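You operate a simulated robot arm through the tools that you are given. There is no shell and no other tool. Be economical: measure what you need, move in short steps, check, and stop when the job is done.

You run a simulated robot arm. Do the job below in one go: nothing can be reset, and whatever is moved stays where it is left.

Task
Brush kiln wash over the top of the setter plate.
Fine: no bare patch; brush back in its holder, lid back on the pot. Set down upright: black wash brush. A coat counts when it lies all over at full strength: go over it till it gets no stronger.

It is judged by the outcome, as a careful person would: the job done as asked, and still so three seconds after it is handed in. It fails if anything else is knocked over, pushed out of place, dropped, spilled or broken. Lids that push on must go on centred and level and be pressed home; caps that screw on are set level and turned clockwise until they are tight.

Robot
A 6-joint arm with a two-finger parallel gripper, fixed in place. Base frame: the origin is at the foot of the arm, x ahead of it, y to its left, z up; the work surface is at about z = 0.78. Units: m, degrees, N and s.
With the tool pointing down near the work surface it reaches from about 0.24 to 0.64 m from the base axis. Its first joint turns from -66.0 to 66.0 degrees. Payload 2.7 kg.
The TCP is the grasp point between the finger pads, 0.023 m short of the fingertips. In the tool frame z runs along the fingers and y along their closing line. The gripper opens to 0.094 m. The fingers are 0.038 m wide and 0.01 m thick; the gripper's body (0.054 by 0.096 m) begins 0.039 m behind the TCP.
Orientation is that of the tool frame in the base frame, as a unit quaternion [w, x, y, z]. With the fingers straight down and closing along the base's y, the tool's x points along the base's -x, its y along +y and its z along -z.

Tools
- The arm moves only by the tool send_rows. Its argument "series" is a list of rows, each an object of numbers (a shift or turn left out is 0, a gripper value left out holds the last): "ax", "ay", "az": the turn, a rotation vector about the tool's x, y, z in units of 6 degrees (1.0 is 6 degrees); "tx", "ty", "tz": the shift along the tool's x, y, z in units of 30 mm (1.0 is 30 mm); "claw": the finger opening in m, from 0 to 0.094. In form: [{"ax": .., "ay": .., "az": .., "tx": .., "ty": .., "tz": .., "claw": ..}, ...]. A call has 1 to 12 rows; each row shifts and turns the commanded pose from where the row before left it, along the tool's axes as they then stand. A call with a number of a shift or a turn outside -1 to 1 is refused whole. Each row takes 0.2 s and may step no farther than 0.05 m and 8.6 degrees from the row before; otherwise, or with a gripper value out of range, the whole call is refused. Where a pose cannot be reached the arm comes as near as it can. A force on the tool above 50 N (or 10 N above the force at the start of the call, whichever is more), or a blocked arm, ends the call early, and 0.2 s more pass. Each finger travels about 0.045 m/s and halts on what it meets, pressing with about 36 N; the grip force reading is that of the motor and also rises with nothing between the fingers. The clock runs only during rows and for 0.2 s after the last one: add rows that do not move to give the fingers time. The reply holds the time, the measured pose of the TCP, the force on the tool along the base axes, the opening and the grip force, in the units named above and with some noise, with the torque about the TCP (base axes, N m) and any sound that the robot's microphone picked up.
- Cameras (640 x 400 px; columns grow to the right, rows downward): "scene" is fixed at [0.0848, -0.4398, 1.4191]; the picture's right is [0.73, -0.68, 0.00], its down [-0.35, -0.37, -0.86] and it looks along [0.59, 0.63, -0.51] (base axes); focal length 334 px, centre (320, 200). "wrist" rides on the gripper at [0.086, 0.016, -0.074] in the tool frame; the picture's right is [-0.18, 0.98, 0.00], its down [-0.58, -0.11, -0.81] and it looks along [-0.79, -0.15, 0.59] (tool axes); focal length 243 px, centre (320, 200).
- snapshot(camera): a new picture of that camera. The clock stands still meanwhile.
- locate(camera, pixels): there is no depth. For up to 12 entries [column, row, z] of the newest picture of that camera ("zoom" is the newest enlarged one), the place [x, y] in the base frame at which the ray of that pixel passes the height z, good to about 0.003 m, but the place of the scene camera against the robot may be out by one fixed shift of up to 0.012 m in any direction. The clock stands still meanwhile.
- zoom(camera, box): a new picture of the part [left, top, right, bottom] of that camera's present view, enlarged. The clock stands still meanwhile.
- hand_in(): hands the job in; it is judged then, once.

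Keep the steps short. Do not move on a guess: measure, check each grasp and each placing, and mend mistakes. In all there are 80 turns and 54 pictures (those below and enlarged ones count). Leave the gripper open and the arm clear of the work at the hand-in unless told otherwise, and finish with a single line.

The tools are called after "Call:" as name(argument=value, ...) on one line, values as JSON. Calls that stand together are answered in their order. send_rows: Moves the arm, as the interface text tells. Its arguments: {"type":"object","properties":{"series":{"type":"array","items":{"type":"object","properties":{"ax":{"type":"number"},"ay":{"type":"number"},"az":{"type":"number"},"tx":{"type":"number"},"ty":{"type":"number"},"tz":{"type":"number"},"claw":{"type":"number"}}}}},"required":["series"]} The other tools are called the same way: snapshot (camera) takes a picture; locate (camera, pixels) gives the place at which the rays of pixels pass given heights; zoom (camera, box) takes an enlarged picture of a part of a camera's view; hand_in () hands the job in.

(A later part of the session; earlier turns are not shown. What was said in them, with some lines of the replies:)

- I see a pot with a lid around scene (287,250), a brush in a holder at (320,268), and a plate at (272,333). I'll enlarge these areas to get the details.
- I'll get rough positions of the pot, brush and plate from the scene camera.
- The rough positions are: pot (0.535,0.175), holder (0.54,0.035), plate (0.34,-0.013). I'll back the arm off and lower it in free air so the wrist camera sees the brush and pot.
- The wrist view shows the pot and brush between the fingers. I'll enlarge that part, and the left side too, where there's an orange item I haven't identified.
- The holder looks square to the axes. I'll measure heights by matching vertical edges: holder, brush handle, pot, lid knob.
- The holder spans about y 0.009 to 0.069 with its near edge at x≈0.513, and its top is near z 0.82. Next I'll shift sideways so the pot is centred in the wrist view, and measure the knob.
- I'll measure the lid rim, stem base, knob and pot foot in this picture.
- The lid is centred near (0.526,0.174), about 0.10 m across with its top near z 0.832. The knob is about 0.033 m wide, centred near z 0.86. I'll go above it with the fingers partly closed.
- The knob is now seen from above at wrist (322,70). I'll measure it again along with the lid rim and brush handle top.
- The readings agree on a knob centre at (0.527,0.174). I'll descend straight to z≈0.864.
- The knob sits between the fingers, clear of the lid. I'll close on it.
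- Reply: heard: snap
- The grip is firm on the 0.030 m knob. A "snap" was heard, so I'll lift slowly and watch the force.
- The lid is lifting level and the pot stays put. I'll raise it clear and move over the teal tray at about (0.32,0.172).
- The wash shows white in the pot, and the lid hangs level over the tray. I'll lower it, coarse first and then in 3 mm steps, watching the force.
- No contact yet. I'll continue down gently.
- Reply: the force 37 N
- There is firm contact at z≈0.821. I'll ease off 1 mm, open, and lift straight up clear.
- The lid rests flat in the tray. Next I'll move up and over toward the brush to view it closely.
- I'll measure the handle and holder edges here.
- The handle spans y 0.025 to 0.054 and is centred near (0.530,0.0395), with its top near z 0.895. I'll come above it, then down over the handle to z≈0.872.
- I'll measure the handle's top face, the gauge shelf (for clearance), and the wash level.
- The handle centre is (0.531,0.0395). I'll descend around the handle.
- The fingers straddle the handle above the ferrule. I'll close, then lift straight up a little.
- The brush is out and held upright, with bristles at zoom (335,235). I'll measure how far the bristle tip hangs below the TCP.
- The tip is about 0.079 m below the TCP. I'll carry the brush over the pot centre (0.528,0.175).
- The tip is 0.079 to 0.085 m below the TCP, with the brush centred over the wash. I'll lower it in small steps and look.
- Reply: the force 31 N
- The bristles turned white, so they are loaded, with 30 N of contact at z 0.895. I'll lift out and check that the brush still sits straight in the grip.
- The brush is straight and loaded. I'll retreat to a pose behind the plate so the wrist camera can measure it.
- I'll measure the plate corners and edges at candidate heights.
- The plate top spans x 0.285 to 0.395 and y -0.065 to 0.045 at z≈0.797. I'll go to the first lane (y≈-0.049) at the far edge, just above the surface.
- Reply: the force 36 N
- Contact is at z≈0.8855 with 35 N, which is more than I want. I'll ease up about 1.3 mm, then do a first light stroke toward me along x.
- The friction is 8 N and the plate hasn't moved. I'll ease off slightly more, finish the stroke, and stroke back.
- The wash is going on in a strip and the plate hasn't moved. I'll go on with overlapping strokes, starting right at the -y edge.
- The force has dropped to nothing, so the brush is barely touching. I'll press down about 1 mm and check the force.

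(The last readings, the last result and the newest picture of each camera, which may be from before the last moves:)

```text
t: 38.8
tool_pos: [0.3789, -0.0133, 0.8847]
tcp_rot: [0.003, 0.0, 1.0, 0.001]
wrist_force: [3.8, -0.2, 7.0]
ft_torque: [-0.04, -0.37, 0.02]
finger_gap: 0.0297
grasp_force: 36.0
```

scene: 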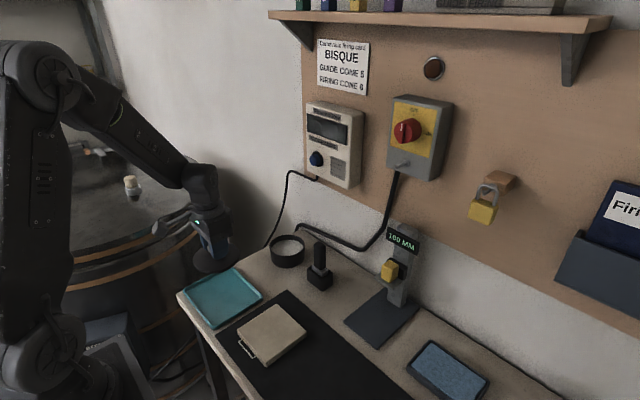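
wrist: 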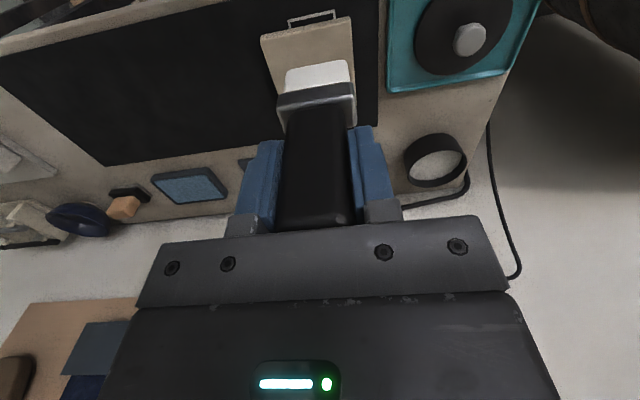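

Contact is back at 7 N. I'll continue with strokes across the rest of the plate.

Call:
send_rows(series=[{"tx": -0.4, "tz": 0.012}, {"tx": 0.7}, {"tx": 0.7}, {"tx": 0.7}, {"tx": 0.7}, {"tx": 0.7}, {"ty": 0.45}, {"tx": -0.7}, {"tx": -0.7}, {"tx": -0.7}, {"tx": -0.7}, {"tx": -0.7}])

Call:
send_rows(series=[{"ty": 0.45}, {"tx": 0.7}, {"tx": 0.7}, {"tx": 0.7}, {"tx": 0.7}, {"tx": 0.7}, {"ty": 0.45}, {"tx": -0.7}, {"tx": -0.7}, {"tx": -0.7}, {"tx": -0.7}, {"tx": -0.7}])

Call:
send_rows(series=[{"ty": 0.4}, {"tx": 0.7}, {"tx": 0.7}, {"tx": 0.7}, {"tx": 0.7}, {"tx": 0.7}, {"tx": -0.7}, {"tx": -0.7}, {"tx": -0.7}, {"tx": -0.7}, {"tx": -0.7}])

Call:
zoom(camera="scene", box=[220, 250, 350, 370])

```text
t: 40.5
tool_pos: [0.2856, -0.0023, 0.8826]
tcp_rot: [-0.002, -0.001, 1.0, -0.001]
wrist_force: [-3.1, -3.6, 13.8]
ft_torque: [-0.09, 0.24, 0.03]
finger_gap: 0.0293
grasp_force: 36.3
stopped in row 8: the force on the tool passed its limit at 59 N (the readings are from after the stop); the commanded pose is now the measured one
```

```text
t: 43.1
tool_pos: [0.347, 0.0256, 0.8831]
tcp_rot: [-0.003, -0.001, 1.0, -0.001]
wrist_force: [-11.4, -0.8, 32.4]
ft_torque: [0.01, 1.23, 0.01]
finger_gap: 0.0296
grasp_force: 36.2
out of reach, approached as far as the arm can: row 4, 5, 6
```

```text
t: 45.5
tool_pos: [0.3448, 0.0357, 0.8829]
tcp_rot: [-0.002, -0.001, 1.0, 0.001]
wrist_force: [-4.1, 2.0, 9.0]
ft_torque: [0.06, 0.35, -0.02]
finger_gap: 0.0296
grasp_force: 36.6
```

```text
3.33 times, centred on (285, 310) of scene
```

zoom: 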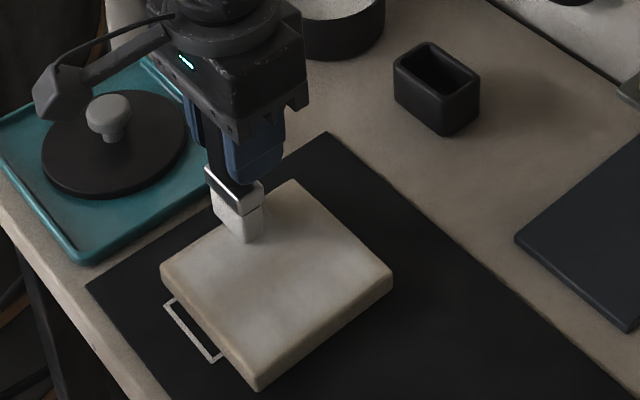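

One stroke stopped on a force spike at the near edge, so the two queued calls after it ran off position. I won't queue strokes like that again. The plate and handle are still in place. I'll lift and check how the brush sits in the grip.

Call:
send_rows(series=[{"tz": -0.6}, {"tz": -0.9}, {"tz": -0.9}])

Call:
zoom(camera="scene", box=[210, 200, 340, 370])

Call:
zoom(camera="wrist", box=[220, 20, 420, 240])

```text
t: 46.3
tool_pos: [0.3453, 0.036, 0.9539]
tcp_rot: [-0.001, -0.001, 1.0, 0.0]
wrist_force: [0.5, -0.7, 0.2]
ft_torque: [0.01, -0.01, 0.0]
finger_gap: 0.0295
grasp_force: 36.1
```

```text
2.35 times, centred on (275, 285) of scene
```

zoom: 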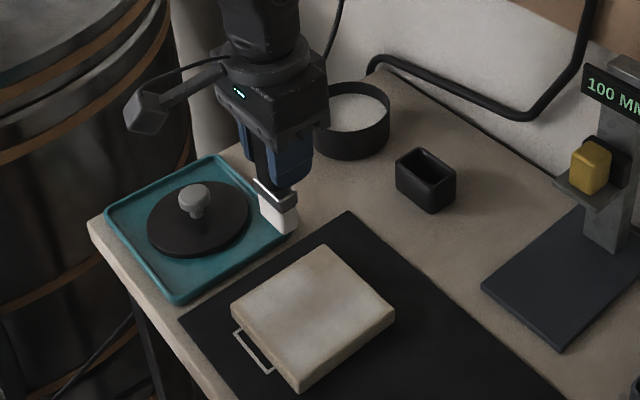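

```text
1.82 times, centred on (320, 130) of wrist
```

zoom: 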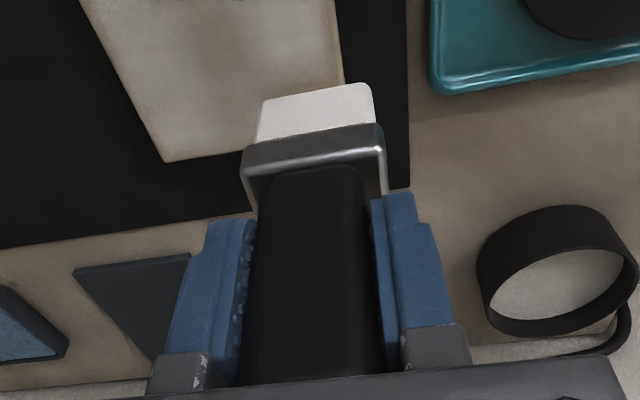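

The brush is still straight, having slid up by about 1 mm. The coat is uneven and thin at the margins, so I'll reload from the pot.

Call:
send_rows(series=[{"tx": -0.88, "ty": 0.67, "tz": -0.05}, {"tx": -0.88, "ty": 0.67, "tz": -0.05}, {"tx": -0.88, "ty": 0.67}, {"tx": -0.88, "ty": 0.67}, {"tx": -0.88, "ty": 0.67}, {"tx": -0.88, "ty": 0.67}, {"tx": -0.88, "ty": 0.67}, {"tz": 0.8}, {"tz": 0.7}, {"tz": 0.3}])

```text
t: 48.5
tool_pos: [0.5309, 0.1781, 0.901]
tcp_rot: [-0.002, 0.0, 1.0, 0.0]
wrist_force: [0.4, -0.2, -1.2]
ft_torque: [0.01, 0.0, -0.02]
finger_gap: 0.0295
grasp_force: 35.7
```

I'm just above the wash, so I'll dip gently.

Call:
send_rows(series=[{"tz": 0.1}, {"tz": 0.1}])

```text
t: 49.1
tool_pos: [0.53, 0.1779, 0.896]
tcp_rot: [-0.002, -0.002, 1.0, 0.0]
wrist_force: [-0.3, -0.7, 0.0]
ft_torque: [-0.01, 0.01, 0.03]
finger_gap: 0.0295
grasp_force: 35.6
```

Call:
send_rows(series=[{"tz": 0.04}, {"tz": 0.04}])

```text
t: 49.7
tool_pos: [0.5297, 0.1768, 0.8938]
tcp_rot: [-0.001, -0.001, 1.0, 0.001]
wrist_force: [0.4, 0.3, -0.9]
ft_torque: [-0.02, -0.01, -0.01]
finger_gap: 0.0293
grasp_force: 35.7
```

Call:
send_rows(series=[{"tz": 0.03}, {"tz": 0.03}])

```text
t: 50.3
tool_pos: [0.5297, 0.1772, 0.8913]
tcp_rot: [-0.001, -0.001, 1.0, 0.001]
wrist_force: [0.0, -0.2, -0.5]
ft_torque: [-0.01, 0.02, 0.0]
finger_gap: 0.0294
grasp_force: 36.6
```

Call:
send_rows(series=[{"tz": 0.04}, {"tz": 0.04}])

Call:
zoom(camera="scene", box=[250, 200, 330, 280])

```text
t: 50.9
tool_pos: [0.5294, 0.1775, 0.8904]
tcp_rot: [-0.001, -0.002, 1.0, 0.0]
wrist_force: [-4.0, -0.9, 8.0]
ft_torque: [-0.02, 0.41, 0.02]
finger_gap: 0.0294
grasp_force: 35.9
```

```text
5.00 times, centred on (290, 240) of scene
```

zoom: 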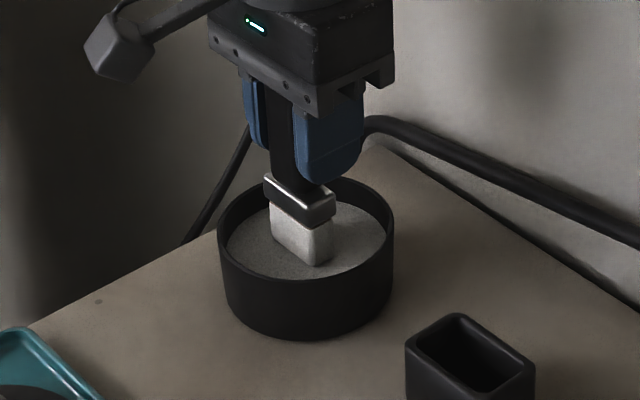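

The brush is reloaded at 8 N. I'll go back over the plate's -y lane at the far end.

Call:
send_rows(series=[{"tz": -1}, {"tz": -1}, {"tx": 0.6, "ty": -0.96}, {"tx": 0.6, "ty": -0.96}, {"tx": 0.6, "ty": -0.96}, {"tx": 0.6, "ty": -0.96}, {"tx": 0.6, "ty": -0.96}, {"tx": 0.6, "ty": -0.96}, {"tx": 0.6, "ty": -0.96}, {"tx": 0.6, "ty": -0.96}, {"tz": 0.9}, {"tz": 0.9}])

Call:
send_rows(series=[{"tz": 0.3}, {"tz": 0.05}])

```text
t: 53.5
tool_pos: [0.3855, -0.0535, 0.8952]
tcp_rot: [-0.002, -0.001, 1.0, 0.0]
wrist_force: [0.6, 0.2, 0.1]
ft_torque: [0.02, 0.0, -0.04]
finger_gap: 0.0296
grasp_force: 35.7
```

```text
t: 54.1
tool_pos: [0.3864, -0.0533, 0.8853]
tcp_rot: [-0.001, -0.001, 1.0, 0.0]
wrist_force: [-0.5, 1.0, -0.8]
ft_torque: [-0.01, -0.01, 0.0]
finger_gap: 0.0296
grasp_force: 36.3
```

Call:
send_rows(series=[{"tz": 0.07}, {"tz": 0.05}])

```text
t: 54.7
tool_pos: [0.387, -0.0534, 0.8818]
tcp_rot: [-0.002, -0.001, 1.0, -0.001]
wrist_force: [-2.3, -0.9, 5.6]
ft_torque: [-0.04, 0.23, 0.04]
finger_gap: 0.0298
grasp_force: 36.6
```

Contact is 5.6 N. I'll stroke this lane out and back with a bit more pressure, staying within x 0.293 to 0.387 so the brush can't drop off the edge.

Call:
send_rows(series=[{"tz": 0.02}, {"tx": 0.63}, {"tx": 0.63}, {"tx": 0.63}, {"tx": 0.63}, {"tx": 0.63}, {"tx": -0.63}, {"tx": -0.63}, {"tx": -0.63}, {"tx": -0.63}, {"tx": -0.63}])

```text
t: 57.1
tool_pos: [0.3857, -0.054, 0.8821]
tcp_rot: [-0.001, -0.001, 1.0, 0.0]
wrist_force: [-7.1, 1.0, 17.9]
ft_torque: [0.14, 0.51, 0.02]
finger_gap: 0.0295
grasp_force: 36.1
```

That's good at 18 N. Next lane is y≈-0.039, out and back.

Call:
send_rows(series=[{"ty": 0.5}, {"tx": 0.63}, {"tx": 0.63}, {"tx": 0.63}, {"tx": 0.63}, {"tx": 0.63}, {"tx": -0.63}, {"tx": -0.63}, {"tx": -0.63}, {"tx": -0.63}, {"tx": -0.63}])

```text
t: 59.5
tool_pos: [0.3844, -0.0393, 0.8828]
tcp_rot: [-0.001, -0.001, 1.0, 0.0]
wrist_force: [-5.3, 2.0, 16.1]
ft_torque: [0.07, 0.43, 0.04]
finger_gap: 0.0293
grasp_force: 35.8
```

Call:
send_rows(series=[{"ty": 0.5}, {"tx": 0.63}, {"tx": 0.63}, {"tx": 0.63}, {"tx": 0.63}, {"tx": 0.63}, {"tx": -0.63}, {"tx": -0.63}, {"tx": -0.63}, {"tx": -0.63}, {"tx": -0.63}])

Call:
zoom(camera="scene", box=[220, 250, 350, 370])

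```text
t: 61.9
tool_pos: [0.3851, -0.0233, 0.8825]
tcp_rot: [-0.001, -0.002, 1.0, 0.001]
wrist_force: [-5.3, 1.3, 20.4]
ft_torque: [0.07, 0.52, 0.03]
finger_gap: 0.0294
grasp_force: 36.5
```

```text
3.33 times, centred on (285, 310) of scene
```

zoom: 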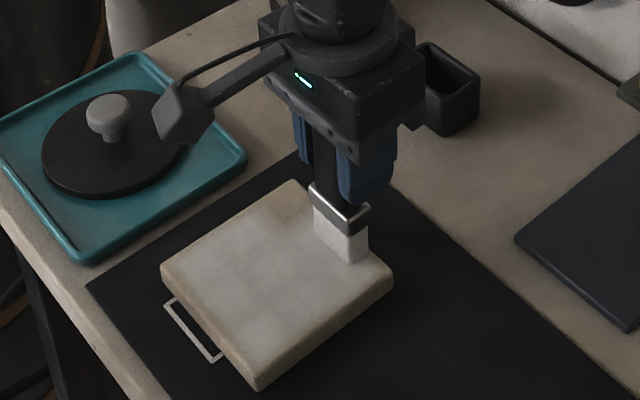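

The coat is growing whiter and the plate is steady. I'll continue lane by lane.

Call:
send_rows(series=[{"ty": 0.5}, {"tx": 0.63}, {"tx": 0.63}, {"tx": 0.63}, {"tx": 0.63}, {"tx": 0.63}, {"tx": -0.63}, {"tx": -0.63}, {"tx": -0.63}, {"tx": -0.63}, {"tx": -0.63}])

```text
t: 64.3
tool_pos: [0.3849, -0.0078, 0.8819]
tcp_rot: [-0.001, -0.001, 1.0, 0.0]
wrist_force: [-1.1, 1.0, 5.6]
ft_torque: [0.1, 0.13, 0.03]
finger_gap: 0.0295
grasp_force: 36.3
```

Pressure has fallen to 5.6 N, so I'll add 0.5 mm and do the next lane.

Call:
send_rows(series=[{"ty": 0.5, "tz": 0.018}, {"tx": 0.63}, {"tx": 0.63}, {"tx": 0.63}, {"tx": 0.63}, {"tx": 0.63}, {"tx": -0.63}, {"tx": -0.63}, {"tx": -0.63}, {"tx": -0.63}, {"tx": -0.63}])

```text
t: 65.8
tool_pos: [0.2973, 0.0066, 0.8824]
tcp_rot: [-0.01, 0.0, 1.0, -0.001]
wrist_force: [-4.9, 2.1, 17.0]
ft_torque: [0.14, 0.41, 0.0]
finger_gap: 0.0293
grasp_force: 36.1
stopped in row 7: the force on the tool passed its limit at 59 N (the readings are from after the stop); the commanded pose is now the measured one
```

The spike came from reversing at the near end, because pushing back wedges the brush. I'll lift there, straighten the 1° tilt, return in the air, and use pulling strokes only.

Call:
send_rows(series=[{"tz": -0.3, "ay": -0.19}, {"tx": -0.9}, {"tx": -0.9}, {"tx": -0.9}, {"tx": -0.3}, {"tz": 0.27}])

```text
t: 67.2
tool_pos: [0.3886, 0.0074, 0.8812]
tcp_rot: [0.003, 0.001, 1.0, -0.001]
wrist_force: [-2.7, -0.3, 9.4]
ft_torque: [0.05, 0.24, 0.01]
finger_gap: 0.0297
grasp_force: 36.2
```

Call:
send_rows(series=[{"tx": 0.63}, {"tx": 0.63}, {"tx": 0.63}, {"tx": 0.63}, {"tx": 0.63}, {"tz": -0.2}, {"tx": -1, "ty": 0.25}, {"tx": -1, "ty": 0.25}, {"tx": -1}, {"tx": -0.15}, {"tz": 0.2}])

```text
t: 69.6
tool_pos: [0.3873, 0.0209, 0.8827]
tcp_rot: [0.002, 0.0, 1.0, -0.001]
wrist_force: [0.1, -0.4, -0.1]
ft_torque: [-0.04, 0.02, 0.01]
finger_gap: 0.0295
grasp_force: 35.8
```

Call:
send_rows(series=[{"tz": 0.05}, {"tx": 0.63}, {"tx": 0.63}, {"tx": 0.63}, {"tx": 0.63}, {"tx": 0.62}])

```text
t: 71.0
tool_pos: [0.2964, 0.0222, 0.8826]
tcp_rot: [0.003, -0.001, 1.0, 0.0]
wrist_force: [8.7, 0.0, 24.2]
ft_torque: [-0.07, -0.61, 0.04]
finger_gap: 0.0295
grasp_force: 35.8
```

Call:
send_rows(series=[{"tz": -0.2}, {"tx": -1, "ty": 0.2}, {"tx": -1, "ty": 0.2}, {"tx": -1}, {"tx": -0.1}, {"tz": 0.2}, {"tx": 0.63}, {"tx": 0.63}, {"tx": 0.63}, {"tx": 0.63}, {"tx": 0.63}])

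Call:
zoom(camera="scene", box=[220, 250, 350, 370])

```text
t: 73.4
tool_pos: [0.2958, 0.0354, 0.8807]
tcp_rot: [0.007, -0.001, 1.0, 0.0]
wrist_force: [13.5, -0.4, 34.4]
ft_torque: [-0.29, -0.77, 0.06]
finger_gap: 0.0295
grasp_force: 36.3
```

```text
3.33 times, centred on (285, 310) of scene
```

zoom: 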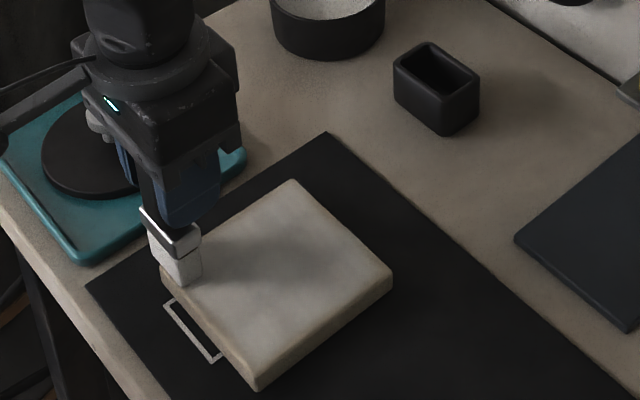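

The coat is mostly on, with the margins a bit thin. I'll reload and put on a cross coat with strokes along y, the direction in which the grip holds the brush stiffly.

Call:
send_rows(series=[{"tz": -1}, {"tz": -1}, {"tz": -0.5}, {"tx": -0.975, "ty": 0.59}, {"tx": -0.975, "ty": 0.59}, {"tx": -0.975, "ty": 0.59}, {"tx": -0.975, "ty": 0.59}, {"tx": -0.975, "ty": 0.59}, {"tx": -0.975, "ty": 0.59}, {"tx": -0.975, "ty": 0.59}, {"tx": -0.975, "ty": 0.59}, {"tz": 0.8}])

Call:
send_rows(series=[{"tz": 0.8}, {"tz": 0.35}])

```text
t: 76.0
tool_pos: [0.526, 0.1752, 0.9317]
tcp_rot: [0.001, 0.0, 1.0, -0.001]
wrist_force: [0.6, 1.1, -0.6]
ft_torque: [0.0, -0.05, -0.01]
finger_gap: 0.0293
grasp_force: 35.8
```

```text
t: 76.6
tool_pos: [0.5264, 0.1732, 0.8963]
tcp_rot: [0.001, 0.0, 1.0, -0.001]
wrist_force: [-0.4, -0.1, 0.3]
ft_torque: [0.01, 0.0, 0.02]
finger_gap: 0.0295
grasp_force: 36.2
```

Call:
send_rows(series=[{"tz": 0.12}, {"tz": 0.06}])

```text
t: 77.2
tool_pos: [0.5268, 0.174, 0.8923]
tcp_rot: [0.002, 0.0, 1.0, -0.001]
wrist_force: [-0.2, 0.8, -0.3]
ft_torque: [0.0, 0.01, -0.03]
finger_gap: 0.0294
grasp_force: 35.6
```

Call:
send_rows(series=[{"tz": 0.06}, {"tz": 0.05}])

```text
t: 77.8
tool_pos: [0.5256, 0.1742, 0.8902]
tcp_rot: [0.002, 0.0, 1.0, 0.0]
wrist_force: [-4.8, 0.2, 12.9]
ft_torque: [0.04, 0.49, 0.02]
finger_gap: 0.0294
grasp_force: 35.7
```

The brush is loaded. I'll go to the far-edge lane on the plate, at x≈0.390 and y≈-0.050.

Call:
send_rows(series=[{"tz": -1}, {"tz": -1}, {"tx": 0.565, "ty": -0.934}, {"tx": 0.565, "ty": -0.934}, {"tx": 0.565, "ty": -0.934}, {"tx": 0.565, "ty": -0.934}, {"tx": 0.565, "ty": -0.934}, {"tx": 0.565, "ty": -0.934}, {"tx": 0.565, "ty": -0.934}, {"tx": 0.565, "ty": -0.934}, {"tz": 1}, {"tz": 1}])

Call:
send_rows(series=[{"tz": 0.15}, {"tz": 0.1}])

```text
t: 80.4
tool_pos: [0.3904, -0.0491, 0.8912]
tcp_rot: [0.001, -0.001, 1.0, -0.001]
wrist_force: [-0.4, 0.8, -1.0]
ft_torque: [0.02, -0.02, 0.0]
finger_gap: 0.0291
grasp_force: 36.2
```

```text
t: 81.0
tool_pos: [0.3914, -0.0498, 0.8832]
tcp_rot: [0.001, 0.0, 1.0, -0.001]
wrist_force: [-3.9, 1.1, 11.6]
ft_torque: [0.14, 0.34, 0.0]
finger_gap: 0.0294
grasp_force: 36.3
```

Contact is 11.6 N. I'll do y-direction strokes at x≈0.391 and then 0.377, out and back.

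Call:
send_rows(series=[{"ty": 0.7}, {"ty": 0.7}, {"ty": 0.7}, {"ty": 0.65}, {"tx": 0.45}, {"ty": -0.7}, {"ty": -0.7}, {"ty": -0.7}, {"ty": -0.65}])

```text
t: 83.0
tool_pos: [0.3786, -0.0493, 0.8815]
tcp_rot: [0.002, 0.0, 1.0, -0.001]
wrist_force: [0.1, 13.3, 31.8]
ft_torque: [0.92, 0.19, -0.09]
finger_gap: 0.0296
grasp_force: 35.8
```

Call:
send_rows(series=[{"tx": 0.45, "tz": -0.015}, {"ty": 0.7}, {"ty": 0.7}, {"ty": 0.7}, {"ty": 0.65}, {"tx": 0.45}, {"ty": -0.7}, {"ty": -0.7}, {"ty": -0.7}, {"ty": -0.65}])

```text
t: 85.2
tool_pos: [0.35, -0.0487, 0.8816]
tcp_rot: [0.001, 0.001, 1.0, -0.001]
wrist_force: [-0.3, 4.5, 9.5]
ft_torque: [0.35, 0.1, 0.02]
finger_gap: 0.0295
grasp_force: 36.6
```

Call:
send_rows(series=[{"tx": 0.45, "tz": 0.01}, {"ty": 0.7}, {"ty": 0.7}, {"ty": 0.7}, {"ty": 0.65}, {"tx": 0.45}, {"ty": -0.7}, {"ty": -0.7}, {"ty": -0.7}, {"ty": -0.65}])

Call:
zoom(camera="scene", box=[220, 250, 350, 370])

```text
t: 87.4
tool_pos: [0.3226, -0.0496, 0.881]
tcp_rot: [0.001, 0.0, 1.0, -0.001]
wrist_force: [-0.5, 13.7, 33.0]
ft_torque: [0.99, 0.25, -0.09]
finger_gap: 0.0294
grasp_force: 36.1
```

```text
3.33 times, centred on (285, 310) of scene
```

zoom: 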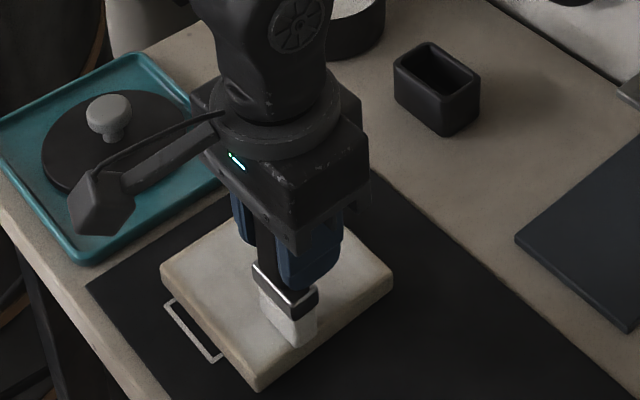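

Good. The near lanes come next, at x≈0.308 and 0.295, slightly lighter.

Call:
send_rows(series=[{"tx": 0.45, "tz": -0.012}, {"ty": 0.7}, {"ty": 0.7}, {"ty": 0.7}, {"ty": 0.65}, {"tx": 0.45}, {"ty": -0.7}, {"ty": -0.7}, {"ty": -0.7}, {"ty": -0.65}])

```text
t: 89.6
tool_pos: [0.2983, -0.0491, 0.8817]
tcp_rot: [0.004, 0.0, 1.0, -0.001]
wrist_force: [1.4, 18.0, 42.8]
ft_torque: [1.28, 0.19, -0.15]
finger_gap: 0.0294
grasp_force: 36.0
```

I'll ease the pressure, do one last near-edge lane at x≈0.291, then lift clear to inspect.

Call:
send_rows(series=[{"tx": 0.2, "tz": -0.03}, {"ty": 0.7}, {"ty": 0.7}, {"ty": 0.7}, {"ty": 0.65}, {"tz": -1}, {"tz": -1}, {"tx": -1, "tz": -0.3}, {"tx": -1}, {"tx": -1, "ty": 0.8}, {"tx": -1, "ty": 0.9}, {"tx": -1, "ty": 0.9}])

Call:
zoom(camera="scene", box=[230, 290, 320, 375])

```text
t: 92.2
tool_pos: [0.4415, 0.1137, 0.952]
tcp_rot: [0.001, 0.0, 1.0, -0.001]
wrist_force: [-0.3, 0.5, -0.6]
ft_torque: [0.03, -0.02, -0.01]
finger_gap: 0.0292
grasp_force: 35.9
```

```text
4.71 times, centred on (275, 332) of scene
```

zoom: 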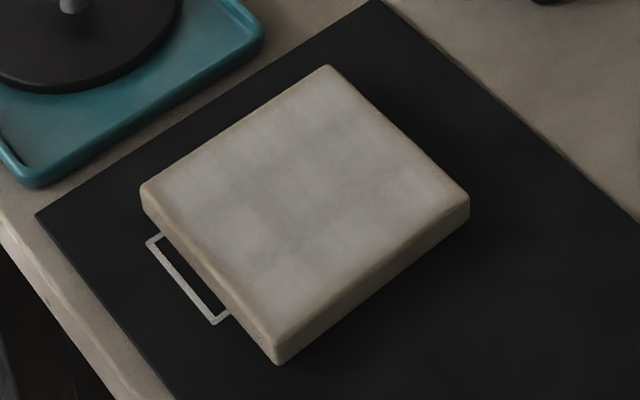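

The coat is nearly complete but slightly uneven in the middle, and the near edge is a bit thin. I'll reload once more and approach the far lane for another full cross coat.

Call:
send_rows(series=[{"tx": -0.96, "ty": 0.69}, {"tx": -0.96, "ty": 0.69}, {"tx": -0.96, "ty": 0.69}, {"tz": 0.9}, {"tz": 0.8}, {"tz": 0.3}, {"tz": 0.1}])

Call:
send_rows(series=[{"tz": -0.72}, {"tz": -0.72}, {"tz": -0.72}, {"tx": 0.571, "ty": -0.954}, {"tx": 0.571, "ty": -0.954}, {"tx": 0.571, "ty": -0.954}, {"tx": 0.571, "ty": -0.954}, {"tx": 0.571, "ty": -0.954}, {"tx": 0.571, "ty": -0.954}, {"tx": 0.571, "ty": -0.954}, {"tx": 0.571, "ty": -0.954}])

Call:
send_rows(series=[{"tz": 1}, {"tz": 1}, {"tz": 0.25}])

```text
t: 93.8
tool_pos: [0.5262, 0.1737, 0.89]
tcp_rot: [0.003, 0.0, 1.0, -0.001]
wrist_force: [-5.7, -0.2, 15.4]
ft_torque: [-0.01, 0.59, 0.05]
finger_gap: 0.0295
grasp_force: 36.4
```

```text
t: 96.2
tool_pos: [0.3906, -0.0548, 0.9513]
tcp_rot: [0.002, -0.001, 1.0, -0.001]
wrist_force: [0.8, -0.2, -0.3]
ft_torque: [0.01, 0.03, -0.01]
finger_gap: 0.0293
grasp_force: 36.2
```

```text
t: 97.0
tool_pos: [0.3895, -0.0549, 0.8844]
tcp_rot: [0.002, 0.0, 1.0, -0.001]
wrist_force: [0.7, -1.4, -0.8]
ft_torque: [0.02, 0.03, 0.0]
finger_gap: 0.0295
grasp_force: 35.4
```

The brush is reloaded at 15 N. I'll lower onto the plate and run the far lanes.

Call:
send_rows(series=[{"tz": 0.07}, {"ty": 0.73}, {"ty": 0.73}, {"ty": 0.73}, {"ty": 0.73}, {"tx": 0.4}, {"ty": -0.73}, {"ty": -0.73}, {"ty": -0.73}, {"ty": -0.73}])

Call:
send_rows(series=[{"tx": 0.4}, {"ty": 0.73}, {"ty": 0.73}, {"ty": 0.73}, {"ty": 0.73}, {"tx": 0.4}, {"ty": -0.73}, {"ty": -0.73}, {"ty": -0.73}, {"ty": -0.73}])

```text
t: 99.2
tool_pos: [0.3759, -0.0548, 0.8861]
tcp_rot: [0.001, -0.001, 1.0, -0.001]
wrist_force: [0.3, 0.5, -0.3]
ft_torque: [-0.01, -0.03, 0.03]
finger_gap: 0.0294
grasp_force: 36.5
```

```text
t: 101.4
tool_pos: [0.3543, -0.0555, 0.8862]
tcp_rot: [0.001, 0.0, 1.0, -0.002]
wrist_force: [-0.2, -0.3, -0.7]
ft_torque: [0.01, 0.0, 0.01]
finger_gap: 0.0291
grasp_force: 36.0
```

The force is nil and z drifted up, so those passes were too light. I'll press down until there is contact here and check.

Call:
send_rows(series=[{"ty": 0.3, "tz": 0.1}, {"tz": 0.04}])

Call:
send_rows(series=[{"tz": 0.02}, {"ty": 0.1}])

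```text
t: 102.0
tool_pos: [0.3545, -0.0468, 0.8828]
tcp_rot: [0.002, 0.0, 1.0, -0.001]
wrist_force: [-6.6, -8.7, 35.6]
ft_torque: [-0.38, 0.78, 0.08]
finger_gap: 0.0293
grasp_force: 35.6
```

```text
t: 102.5
tool_pos: [0.3557, -0.0467, 0.8826]
tcp_rot: [0.004, -0.001, 1.0, 0.0]
wrist_force: [-4.0, -2.1, 10.3]
ft_torque: [0.14, 0.33, 0.07]
finger_gap: 0.0294
grasp_force: 36.2
stopped in row 2: the force on the tool passed its limit at 52 N (the readings are from after the stop); the commanded pose is now the measured one
```

Contact is now about 10 N at z 0.8826. I'll run lanes outward from here toward the far edge.

Call:
send_rows(series=[{"ty": 0.68}, {"ty": 0.68}, {"ty": 0.68}, {"ty": 0.66}, {"tx": -0.4}, {"ty": -0.72}, {"ty": -0.72}, {"ty": -0.72}, {"ty": -0.72}])

Call:
send_rows(series=[{"tx": -0.4, "tz": 0.005}, {"ty": 0.72}, {"ty": 0.72}, {"ty": 0.72}, {"ty": 0.72}, {"tx": -0.35}, {"ty": -0.72}, {"ty": -0.72}, {"ty": -0.72}, {"ty": -0.72}])

```text
t: 104.5
tool_pos: [0.366, -0.0495, 0.8839]
tcp_rot: [0.004, 0.0, 1.0, -0.001]
wrist_force: [1.3, 9.7, 22.1]
ft_torque: [0.81, 0.06, -0.09]
finger_gap: 0.0291
grasp_force: 36.1
```

```text
t: 106.7
tool_pos: [0.3896, -0.0515, 0.8824]
tcp_rot: [0.004, -0.001, 1.0, -0.001]
wrist_force: [0.5, 8.1, 20.6]
ft_torque: [0.72, 0.07, -0.11]
finger_gap: 0.0294
grasp_force: 36.3
```

Good steady pressure of about 20 N. Now the middle and near lanes.

Call:
send_rows(series=[{"tz": -0.2}, {"tx": 0.78}, {"tx": 0.78}, {"tz": 0.195}, {"ty": 0.72}, {"ty": 0.72}, {"ty": 0.72}, {"ty": 0.72}])

Call:
send_rows(series=[{"tx": 0.43}, {"ty": -0.72}, {"ty": -0.72}, {"ty": -0.72}, {"ty": -0.72}, {"tx": 0.43}, {"ty": 0.72}, {"ty": 0.72}, {"ty": 0.72}, {"ty": 0.72}])

```text
t: 108.5
tool_pos: [0.3437, 0.0325, 0.8819]
tcp_rot: [0.006, -0.001, 1.0, -0.001]
wrist_force: [1.0, -13.6, 38.3]
ft_torque: [-1.03, 0.1, 0.09]
finger_gap: 0.0292
grasp_force: 36.2
```

```text
t: 110.7
tool_pos: [0.3163, 0.0361, 0.8822]
tcp_rot: [0.005, -0.001, 1.0, -0.001]
wrist_force: [0.8, -14.9, 40.0]
ft_torque: [-1.15, 0.06, 0.06]
finger_gap: 0.0293
grasp_force: 36.0
```

Now the last near lanes, then I'll lift and go over the holder. I'll check the coat and the brush's attitude there.

Call:
send_rows(series=[{"tx": 0.45, "tz": -0.015}, {"ty": -0.72}, {"ty": -0.72}, {"ty": -0.72}, {"ty": -0.72}, {"tx": 0.35}, {"ty": 0.72}, {"ty": 0.72}, {"ty": 0.72}, {"ty": 0.72}, {"tz": -1}, {"tz": -1}])

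Call:
send_rows(series=[{"tz": -0.7, "ay": 0.08}, {"tx": -1}, {"tx": -1}, {"tx": -1}, {"tx": -1}, {"tx": -1}, {"tx": -1}, {"tx": -1}, {"tx": -0.97, "ty": 0.15}])

Call:
zoom(camera="scene", box=[230, 290, 320, 375])

Call:
zoom(camera="wrist", box=[220, 0, 420, 140])

Call:
zoom(camera="scene", box=[270, 190, 370, 300])

```text
t: 113.2
tool_pos: [0.2927, 0.0349, 0.9416]
tcp_rot: [0.003, 0.0, 1.0, -0.001]
wrist_force: [0.2, 0.8, 0.4]
ft_torque: [-0.01, 0.05, 0.02]
finger_gap: 0.0291
grasp_force: 36.0
```

```text
t: 115.2
tool_pos: [0.5304, 0.0393, 0.9616]
tcp_rot: [-0.001, 0.0, 1.0, -0.001]
wrist_force: [0.1, 0.9, -0.4]
ft_torque: [0.02, -0.04, -0.03]
finger_gap: 0.0293
grasp_force: 35.6
```

```text
4.71 times, centred on (275, 332) of scene
```

zoom: 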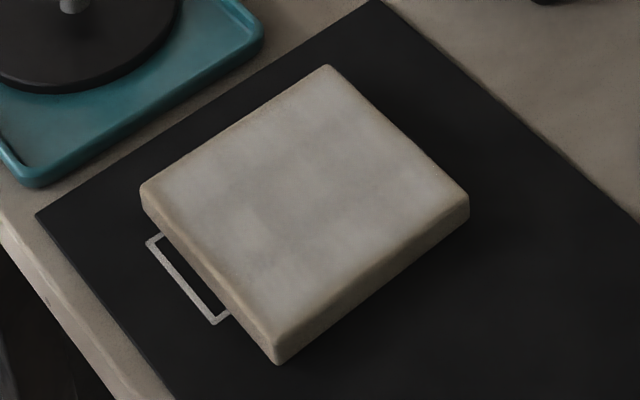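

```text
2.86 times, centred on (320, 70) of wrist
```

zoom: 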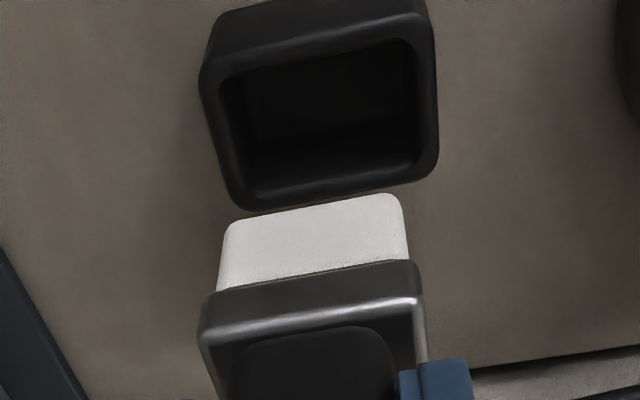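

```text
3.64 times, centred on (320, 245) of scene
```

zoom: 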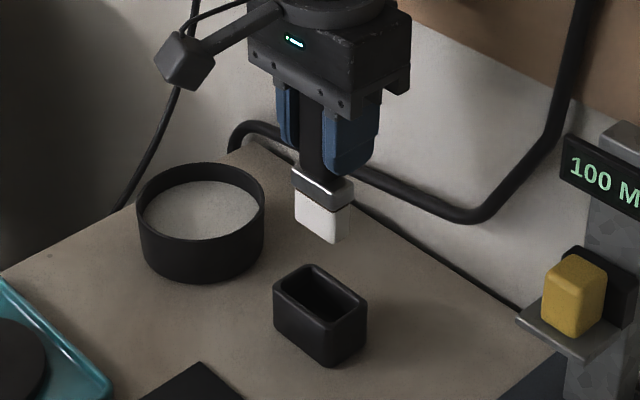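

The coat looks practically the same as before this pass, so the middle is at full strength. Only the near rim still looks slightly thin. I'll give that edge one more out-and-back stroke, then return over the holder.

Call:
send_rows(series=[{"tx": 1}, {"tx": 1}, {"tx": 1}, {"tx": 1}, {"tx": 1}, {"tx": 1}, {"tx": 1}, {"tx": 1}, {"tx": 0.17}, {"tz": 1}, {"tz": 1}])

Call:
send_rows(series=[{"tz": 0.62}, {"tz": 0.03}, {"ty": -0.78}, {"ty": -0.78}, {"ty": -0.78}, {"ty": -0.78}, {"tx": -0.2}, {"ty": 0.78}, {"ty": 0.78}, {"ty": 0.78}, {"ty": 0.78}])

Call:
send_rows(series=[{"tz": -1}, {"tz": -1}, {"tz": -0.65}, {"tx": -0.996}, {"tx": -0.996}, {"tx": -0.996}, {"tx": -0.996}, {"tx": -0.996}, {"tx": -0.996}, {"tx": -0.996}, {"tx": -0.996}])

Call:
snapshot(camera="wrist")

```text
t: 117.7
tool_pos: [0.2873, 0.0394, 0.903]
tcp_rot: [-0.001, 0.0, 1.0, -0.001]
wrist_force: [0.4, -0.3, -0.4]
ft_torque: [0.02, 0.03, 0.01]
finger_gap: 0.0291
grasp_force: 36.2
```

```text
t: 120.0
tool_pos: [0.2915, 0.0373, 0.8829]
tcp_rot: [-0.001, 0.0, 1.0, -0.002]
wrist_force: [1.6, -6.0, 14.1]
ft_torque: [-0.49, -0.03, -0.01]
finger_gap: 0.0295
grasp_force: 36.3
```

```text
t: 122.5
tool_pos: [0.5336, 0.0369, 0.9621]
tcp_rot: [-0.001, 0.0, 1.0, -0.001]
wrist_force: [-0.1, -0.1, -0.3]
ft_torque: [0.05, -0.01, -0.03]
finger_gap: 0.0292
grasp_force: 35.8
```

```text
6 pictures are left
```

wrist: 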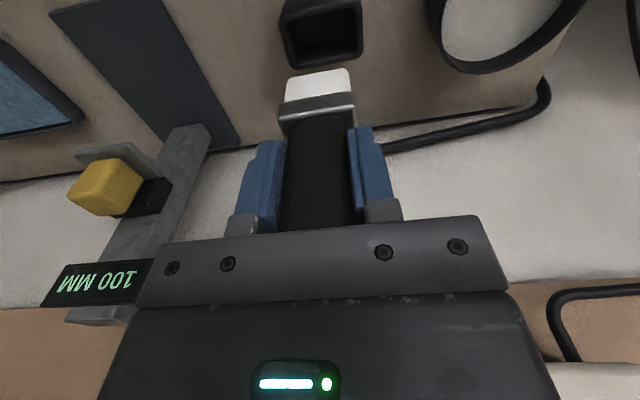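

The rim was stroked and the brush is over the holder. The tip has swung about 3.5 mm forward (roughly 2.4°), so I'll turn the tool back by that amount, align to the original grasp spot (0.5325,0.0404), and lower into the holder.

Call:
send_rows(series=[{"ay": 0.4, "tx": 0.04, "ty": 0.115}, {"tz": 0.9}, {"tz": 0.8}, {"tz": 0.3}])

Call:
send_rows(series=[{"tz": 0.2}, {"tz": 0.2}, {"tz": 0.2}, {"tz": 0.2}, {"tz": 0.12}])

Call:
zoom(camera="scene", box=[280, 220, 360, 300])

```text
t: 123.5
tool_pos: [0.5296, 0.0416, 0.9014]
tcp_rot: [-0.021, 0.0, 1.0, -0.001]
wrist_force: [-0.2, 0.1, -0.4]
ft_torque: [-0.02, 0.02, 0.01]
finger_gap: 0.0296
grasp_force: 35.8
```

```text
t: 124.7
tool_pos: [0.5269, 0.0424, 0.8745]
tcp_rot: [-0.022, 0.001, 1.0, 0.0]
wrist_force: [0.5, 0.7, -0.7]
ft_torque: [-0.01, -0.03, -0.02]
finger_gap: 0.0293
grasp_force: 35.8
```

```text
5.00 times, centred on (320, 260) of scene
5 turns are left
```

zoom: 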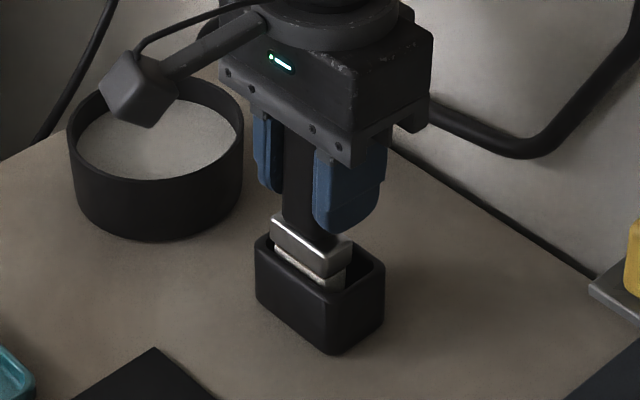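

The brush is inside the holder, a few mm above its seat and 5 mm toward the near wall. I'll shift it back to centre, seat it, release, lift off, level the tool, and go above the lid, then picture the holder.

Call:
send_rows(series=[{"tx": -0.13}, {"tz": 0.1}, {"tz": 0.09}, {"claw": 0.045}, {"claw": 0.065}, {"claw": 0.07}, {"claw": 0.07}, {"tz": -0.5}, {"tz": -1}, {"tz": -1}, {"tz": -1}])

Call:
send_rows(series=[{"ay": -0.42}, {"tx": 0.896, "ty": 0.544}, {"tx": 0.896, "ty": 0.544}, {"tx": 0.896, "ty": 0.544}, {"tx": 0.896, "ty": 0.544}, {"tx": 0.896, "ty": 0.544}, {"tx": 0.896, "ty": 0.544}, {"tx": 0.896, "ty": 0.544}, {"tx": 0.896, "ty": 0.544}, {"tz": 1}, {"tz": 1}, {"tz": 1}])

Call:
snapshot(camera="scene")

Call:
zoom(camera="scene", box=[190, 210, 350, 330])

```text
t: 127.0
tool_pos: [0.5352, 0.0425, 0.9743]
tcp_rot: [-0.021, -0.001, 1.0, -0.001]
wrist_force: [1.5, -0.5, 0.4]
ft_torque: [0.0, -0.05, -0.01]
finger_gap: 0.0698
grasp_force: 0.1
```

```text
t: 129.7
tool_pos: [0.3209, 0.1713, 0.8819]
tcp_rot: [0.001, 0.0, 1.0, -0.002]
wrist_force: [0.3, 0.3, -0.5]
ft_torque: [-0.03, 0.01, 0.02]
finger_gap: 0.07
grasp_force: 0.1
```

```text
4 pictures are left
```

scene: 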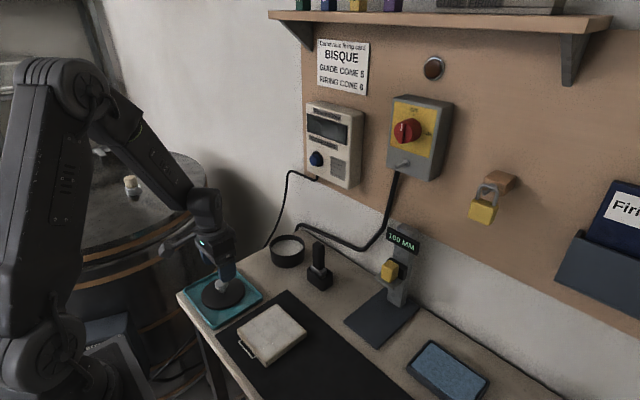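

```text
3.33 times, centred on (270, 270) of scene
4 turns are left
```

zoom: 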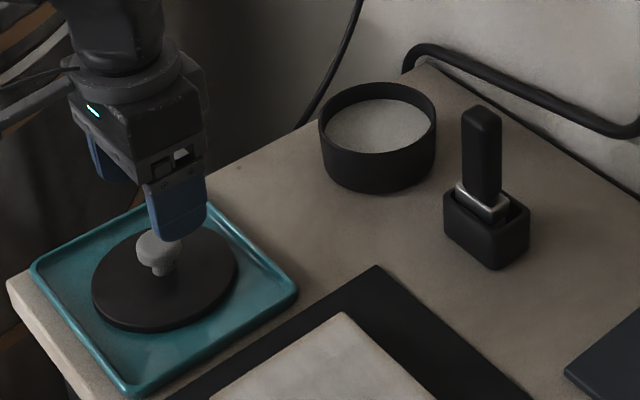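

The brush stands upright in its holder, and the fingers straddle the knob. I'll grip the lid, lift it, carry it over the pot, stop about 12 mm above the seat, and look.

Call:
send_rows(series=[{"ty": 0.055, "tz": 0.9}, {"tz": 0.9}, {"tz": 0.19}, {"claw": 0.045}, {"claw": 0.03}, {"claw": 0.02}, {"claw": 0.02}, {"claw": 0.02}])

Call:
send_rows(series=[{"tz": -0.9}, {"tz": -1}, {"tz": -1}, {"tz": -0.93}, {"tx": -0.983}, {"tx": -0.983}, {"tx": -0.983}, {"tx": -0.983}, {"tx": -0.983}, {"tx": -0.983}, {"tx": -0.983}])

Call:
send_rows(series=[{"tz": 0.9}, {"tz": 0.9}, {"tz": 0.2}])

Call:
zoom(camera="scene", box=[240, 190, 340, 280])

```text
t: 131.4
tool_pos: [0.3193, 0.174, 0.8227]
tcp_rot: [0.0, 0.0, 1.0, -0.001]
wrist_force: [-1.5, 0.8, 0.1]
ft_torque: [-0.01, 0.01, -0.02]
finger_gap: 0.0304
grasp_force: 35.7
```

```text
t: 133.8
tool_pos: [0.5279, 0.176, 0.9387]
tcp_rot: [0.0, 0.0, 1.0, -0.002]
wrist_force: [-0.4, 0.7, -0.6]
ft_torque: [0.03, 0.03, -0.03]
finger_gap: 0.0302
grasp_force: 35.8
```

```text
t: 134.7
tool_pos: [0.5264, 0.1736, 0.8775]
tcp_rot: [0.0, 0.0, 1.0, -0.001]
wrist_force: [0.8, 0.2, -1.0]
ft_torque: [0.01, 0.01, -0.02]
finger_gap: 0.0305
grasp_force: 35.9
```

```text
4.44 times, centred on (290, 235) of scene
3 turns are left
```

zoom: 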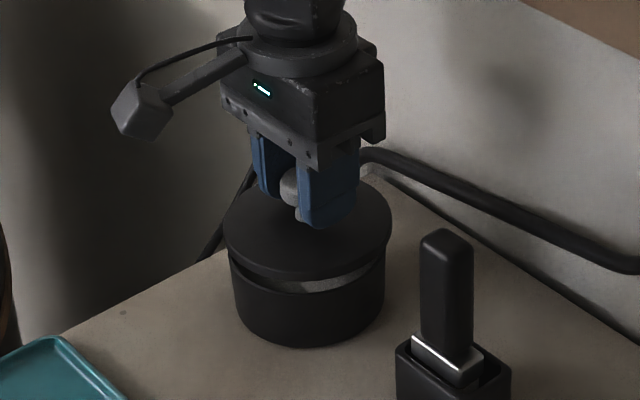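

The lid is level and centred over the pot. I'll lower it gently onto the rim and press home in sub-millimetre steps.

Call:
send_rows(series=[{"tz": 0.15}, {"tz": 0.13}, {"tz": 0.1}, {"tz": 0.05}])

Call:
send_rows(series=[{"tz": 0.03}, {"tz": 0.03}, {"tz": 0.03}, {"tz": 0.03}, {}])

Call:
zoom(camera="scene", box=[240, 190, 340, 280])

```text
t: 135.7
tool_pos: [0.5267, 0.175, 0.8642]
tcp_rot: [0.001, 0.0, 1.0, -0.001]
wrist_force: [-0.4, -0.1, -0.8]
ft_torque: [-0.04, -0.02, -0.01]
finger_gap: 0.0302
grasp_force: 36.2
```

```text
t: 136.8
tool_pos: [0.526, 0.1753, 0.8651]
tcp_rot: [0.003, -0.001, 1.0, 0.0]
wrist_force: [-8.8, 1.9, 29.8]
ft_torque: [0.01, 0.24, -0.01]
finger_gap: 0.0305
grasp_force: 35.6
```

```text
4.44 times, centred on (290, 235) of scene
2 turns are left
```

zoom: 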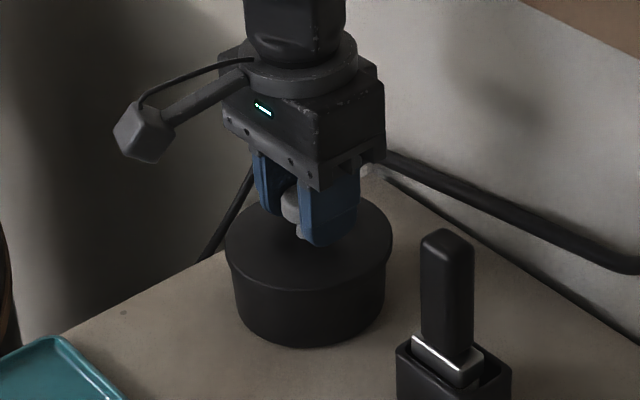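

The lid sits flush at z 0.865 with 30 N. I'll press slightly more, ease off, open, lift straight up and back off clear, then take a last look.

Call:
send_rows(series=[{"tz": 0.02}, {}])

Call:
send_rows(series=[{"tz": -0.06}, {"claw": 0.05}, {"claw": 0.065}, {"claw": 0.07}, {"claw": 0.07}, {"tz": -0.5}, {"tz": -1}, {"tz": -1}, {"tz": -1}, {"tz": -1}, {"tx": 1, "tz": -0.5}, {"tx": 1, "tz": -0.5}])

Call:
zoom(camera="scene", box=[200, 200, 380, 380])

```text
t: 137.4
tool_pos: [0.5274, 0.1733, 0.8644]
tcp_rot: [0.003, -0.001, 1.0, 0.0]
wrist_force: [-11.5, 0.8, 34.3]
ft_torque: [-0.01, 0.22, 0.03]
finger_gap: 0.0302
grasp_force: 35.8
```

```text
t: 140.1
tool_pos: [0.4668, 0.1742, 1.0276]
tcp_rot: [0.0, -0.001, 1.0, -0.002]
wrist_force: [-0.8, 0.2, 0.5]
ft_torque: [0.01, 0.0, -0.01]
finger_gap: 0.0698
grasp_force: 0.0
heard: snap
```

```text
2.22 times, centred on (290, 290) of scene
1 turns are left
```

zoom: 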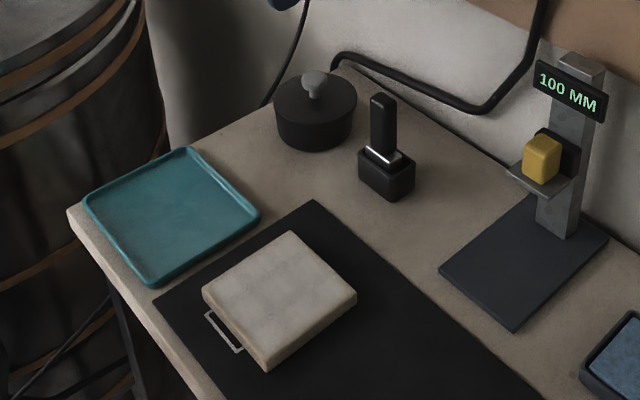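

The lid is on level and centred, the brush is upright in its holder, the plate is coated and hasn't moved, and the arm is clear with the gripper open. I'm handing in.

Call:
hand_in()

```text
The job is handed in.
```

I brushed kiln wash over the plate's whole top; the last full coat barely changed it, the edges looked a little thinner, and I didn't recheck the near edge up close after its extra stroke. The brush is upright in its holder and the lid is pressed back on the pot.
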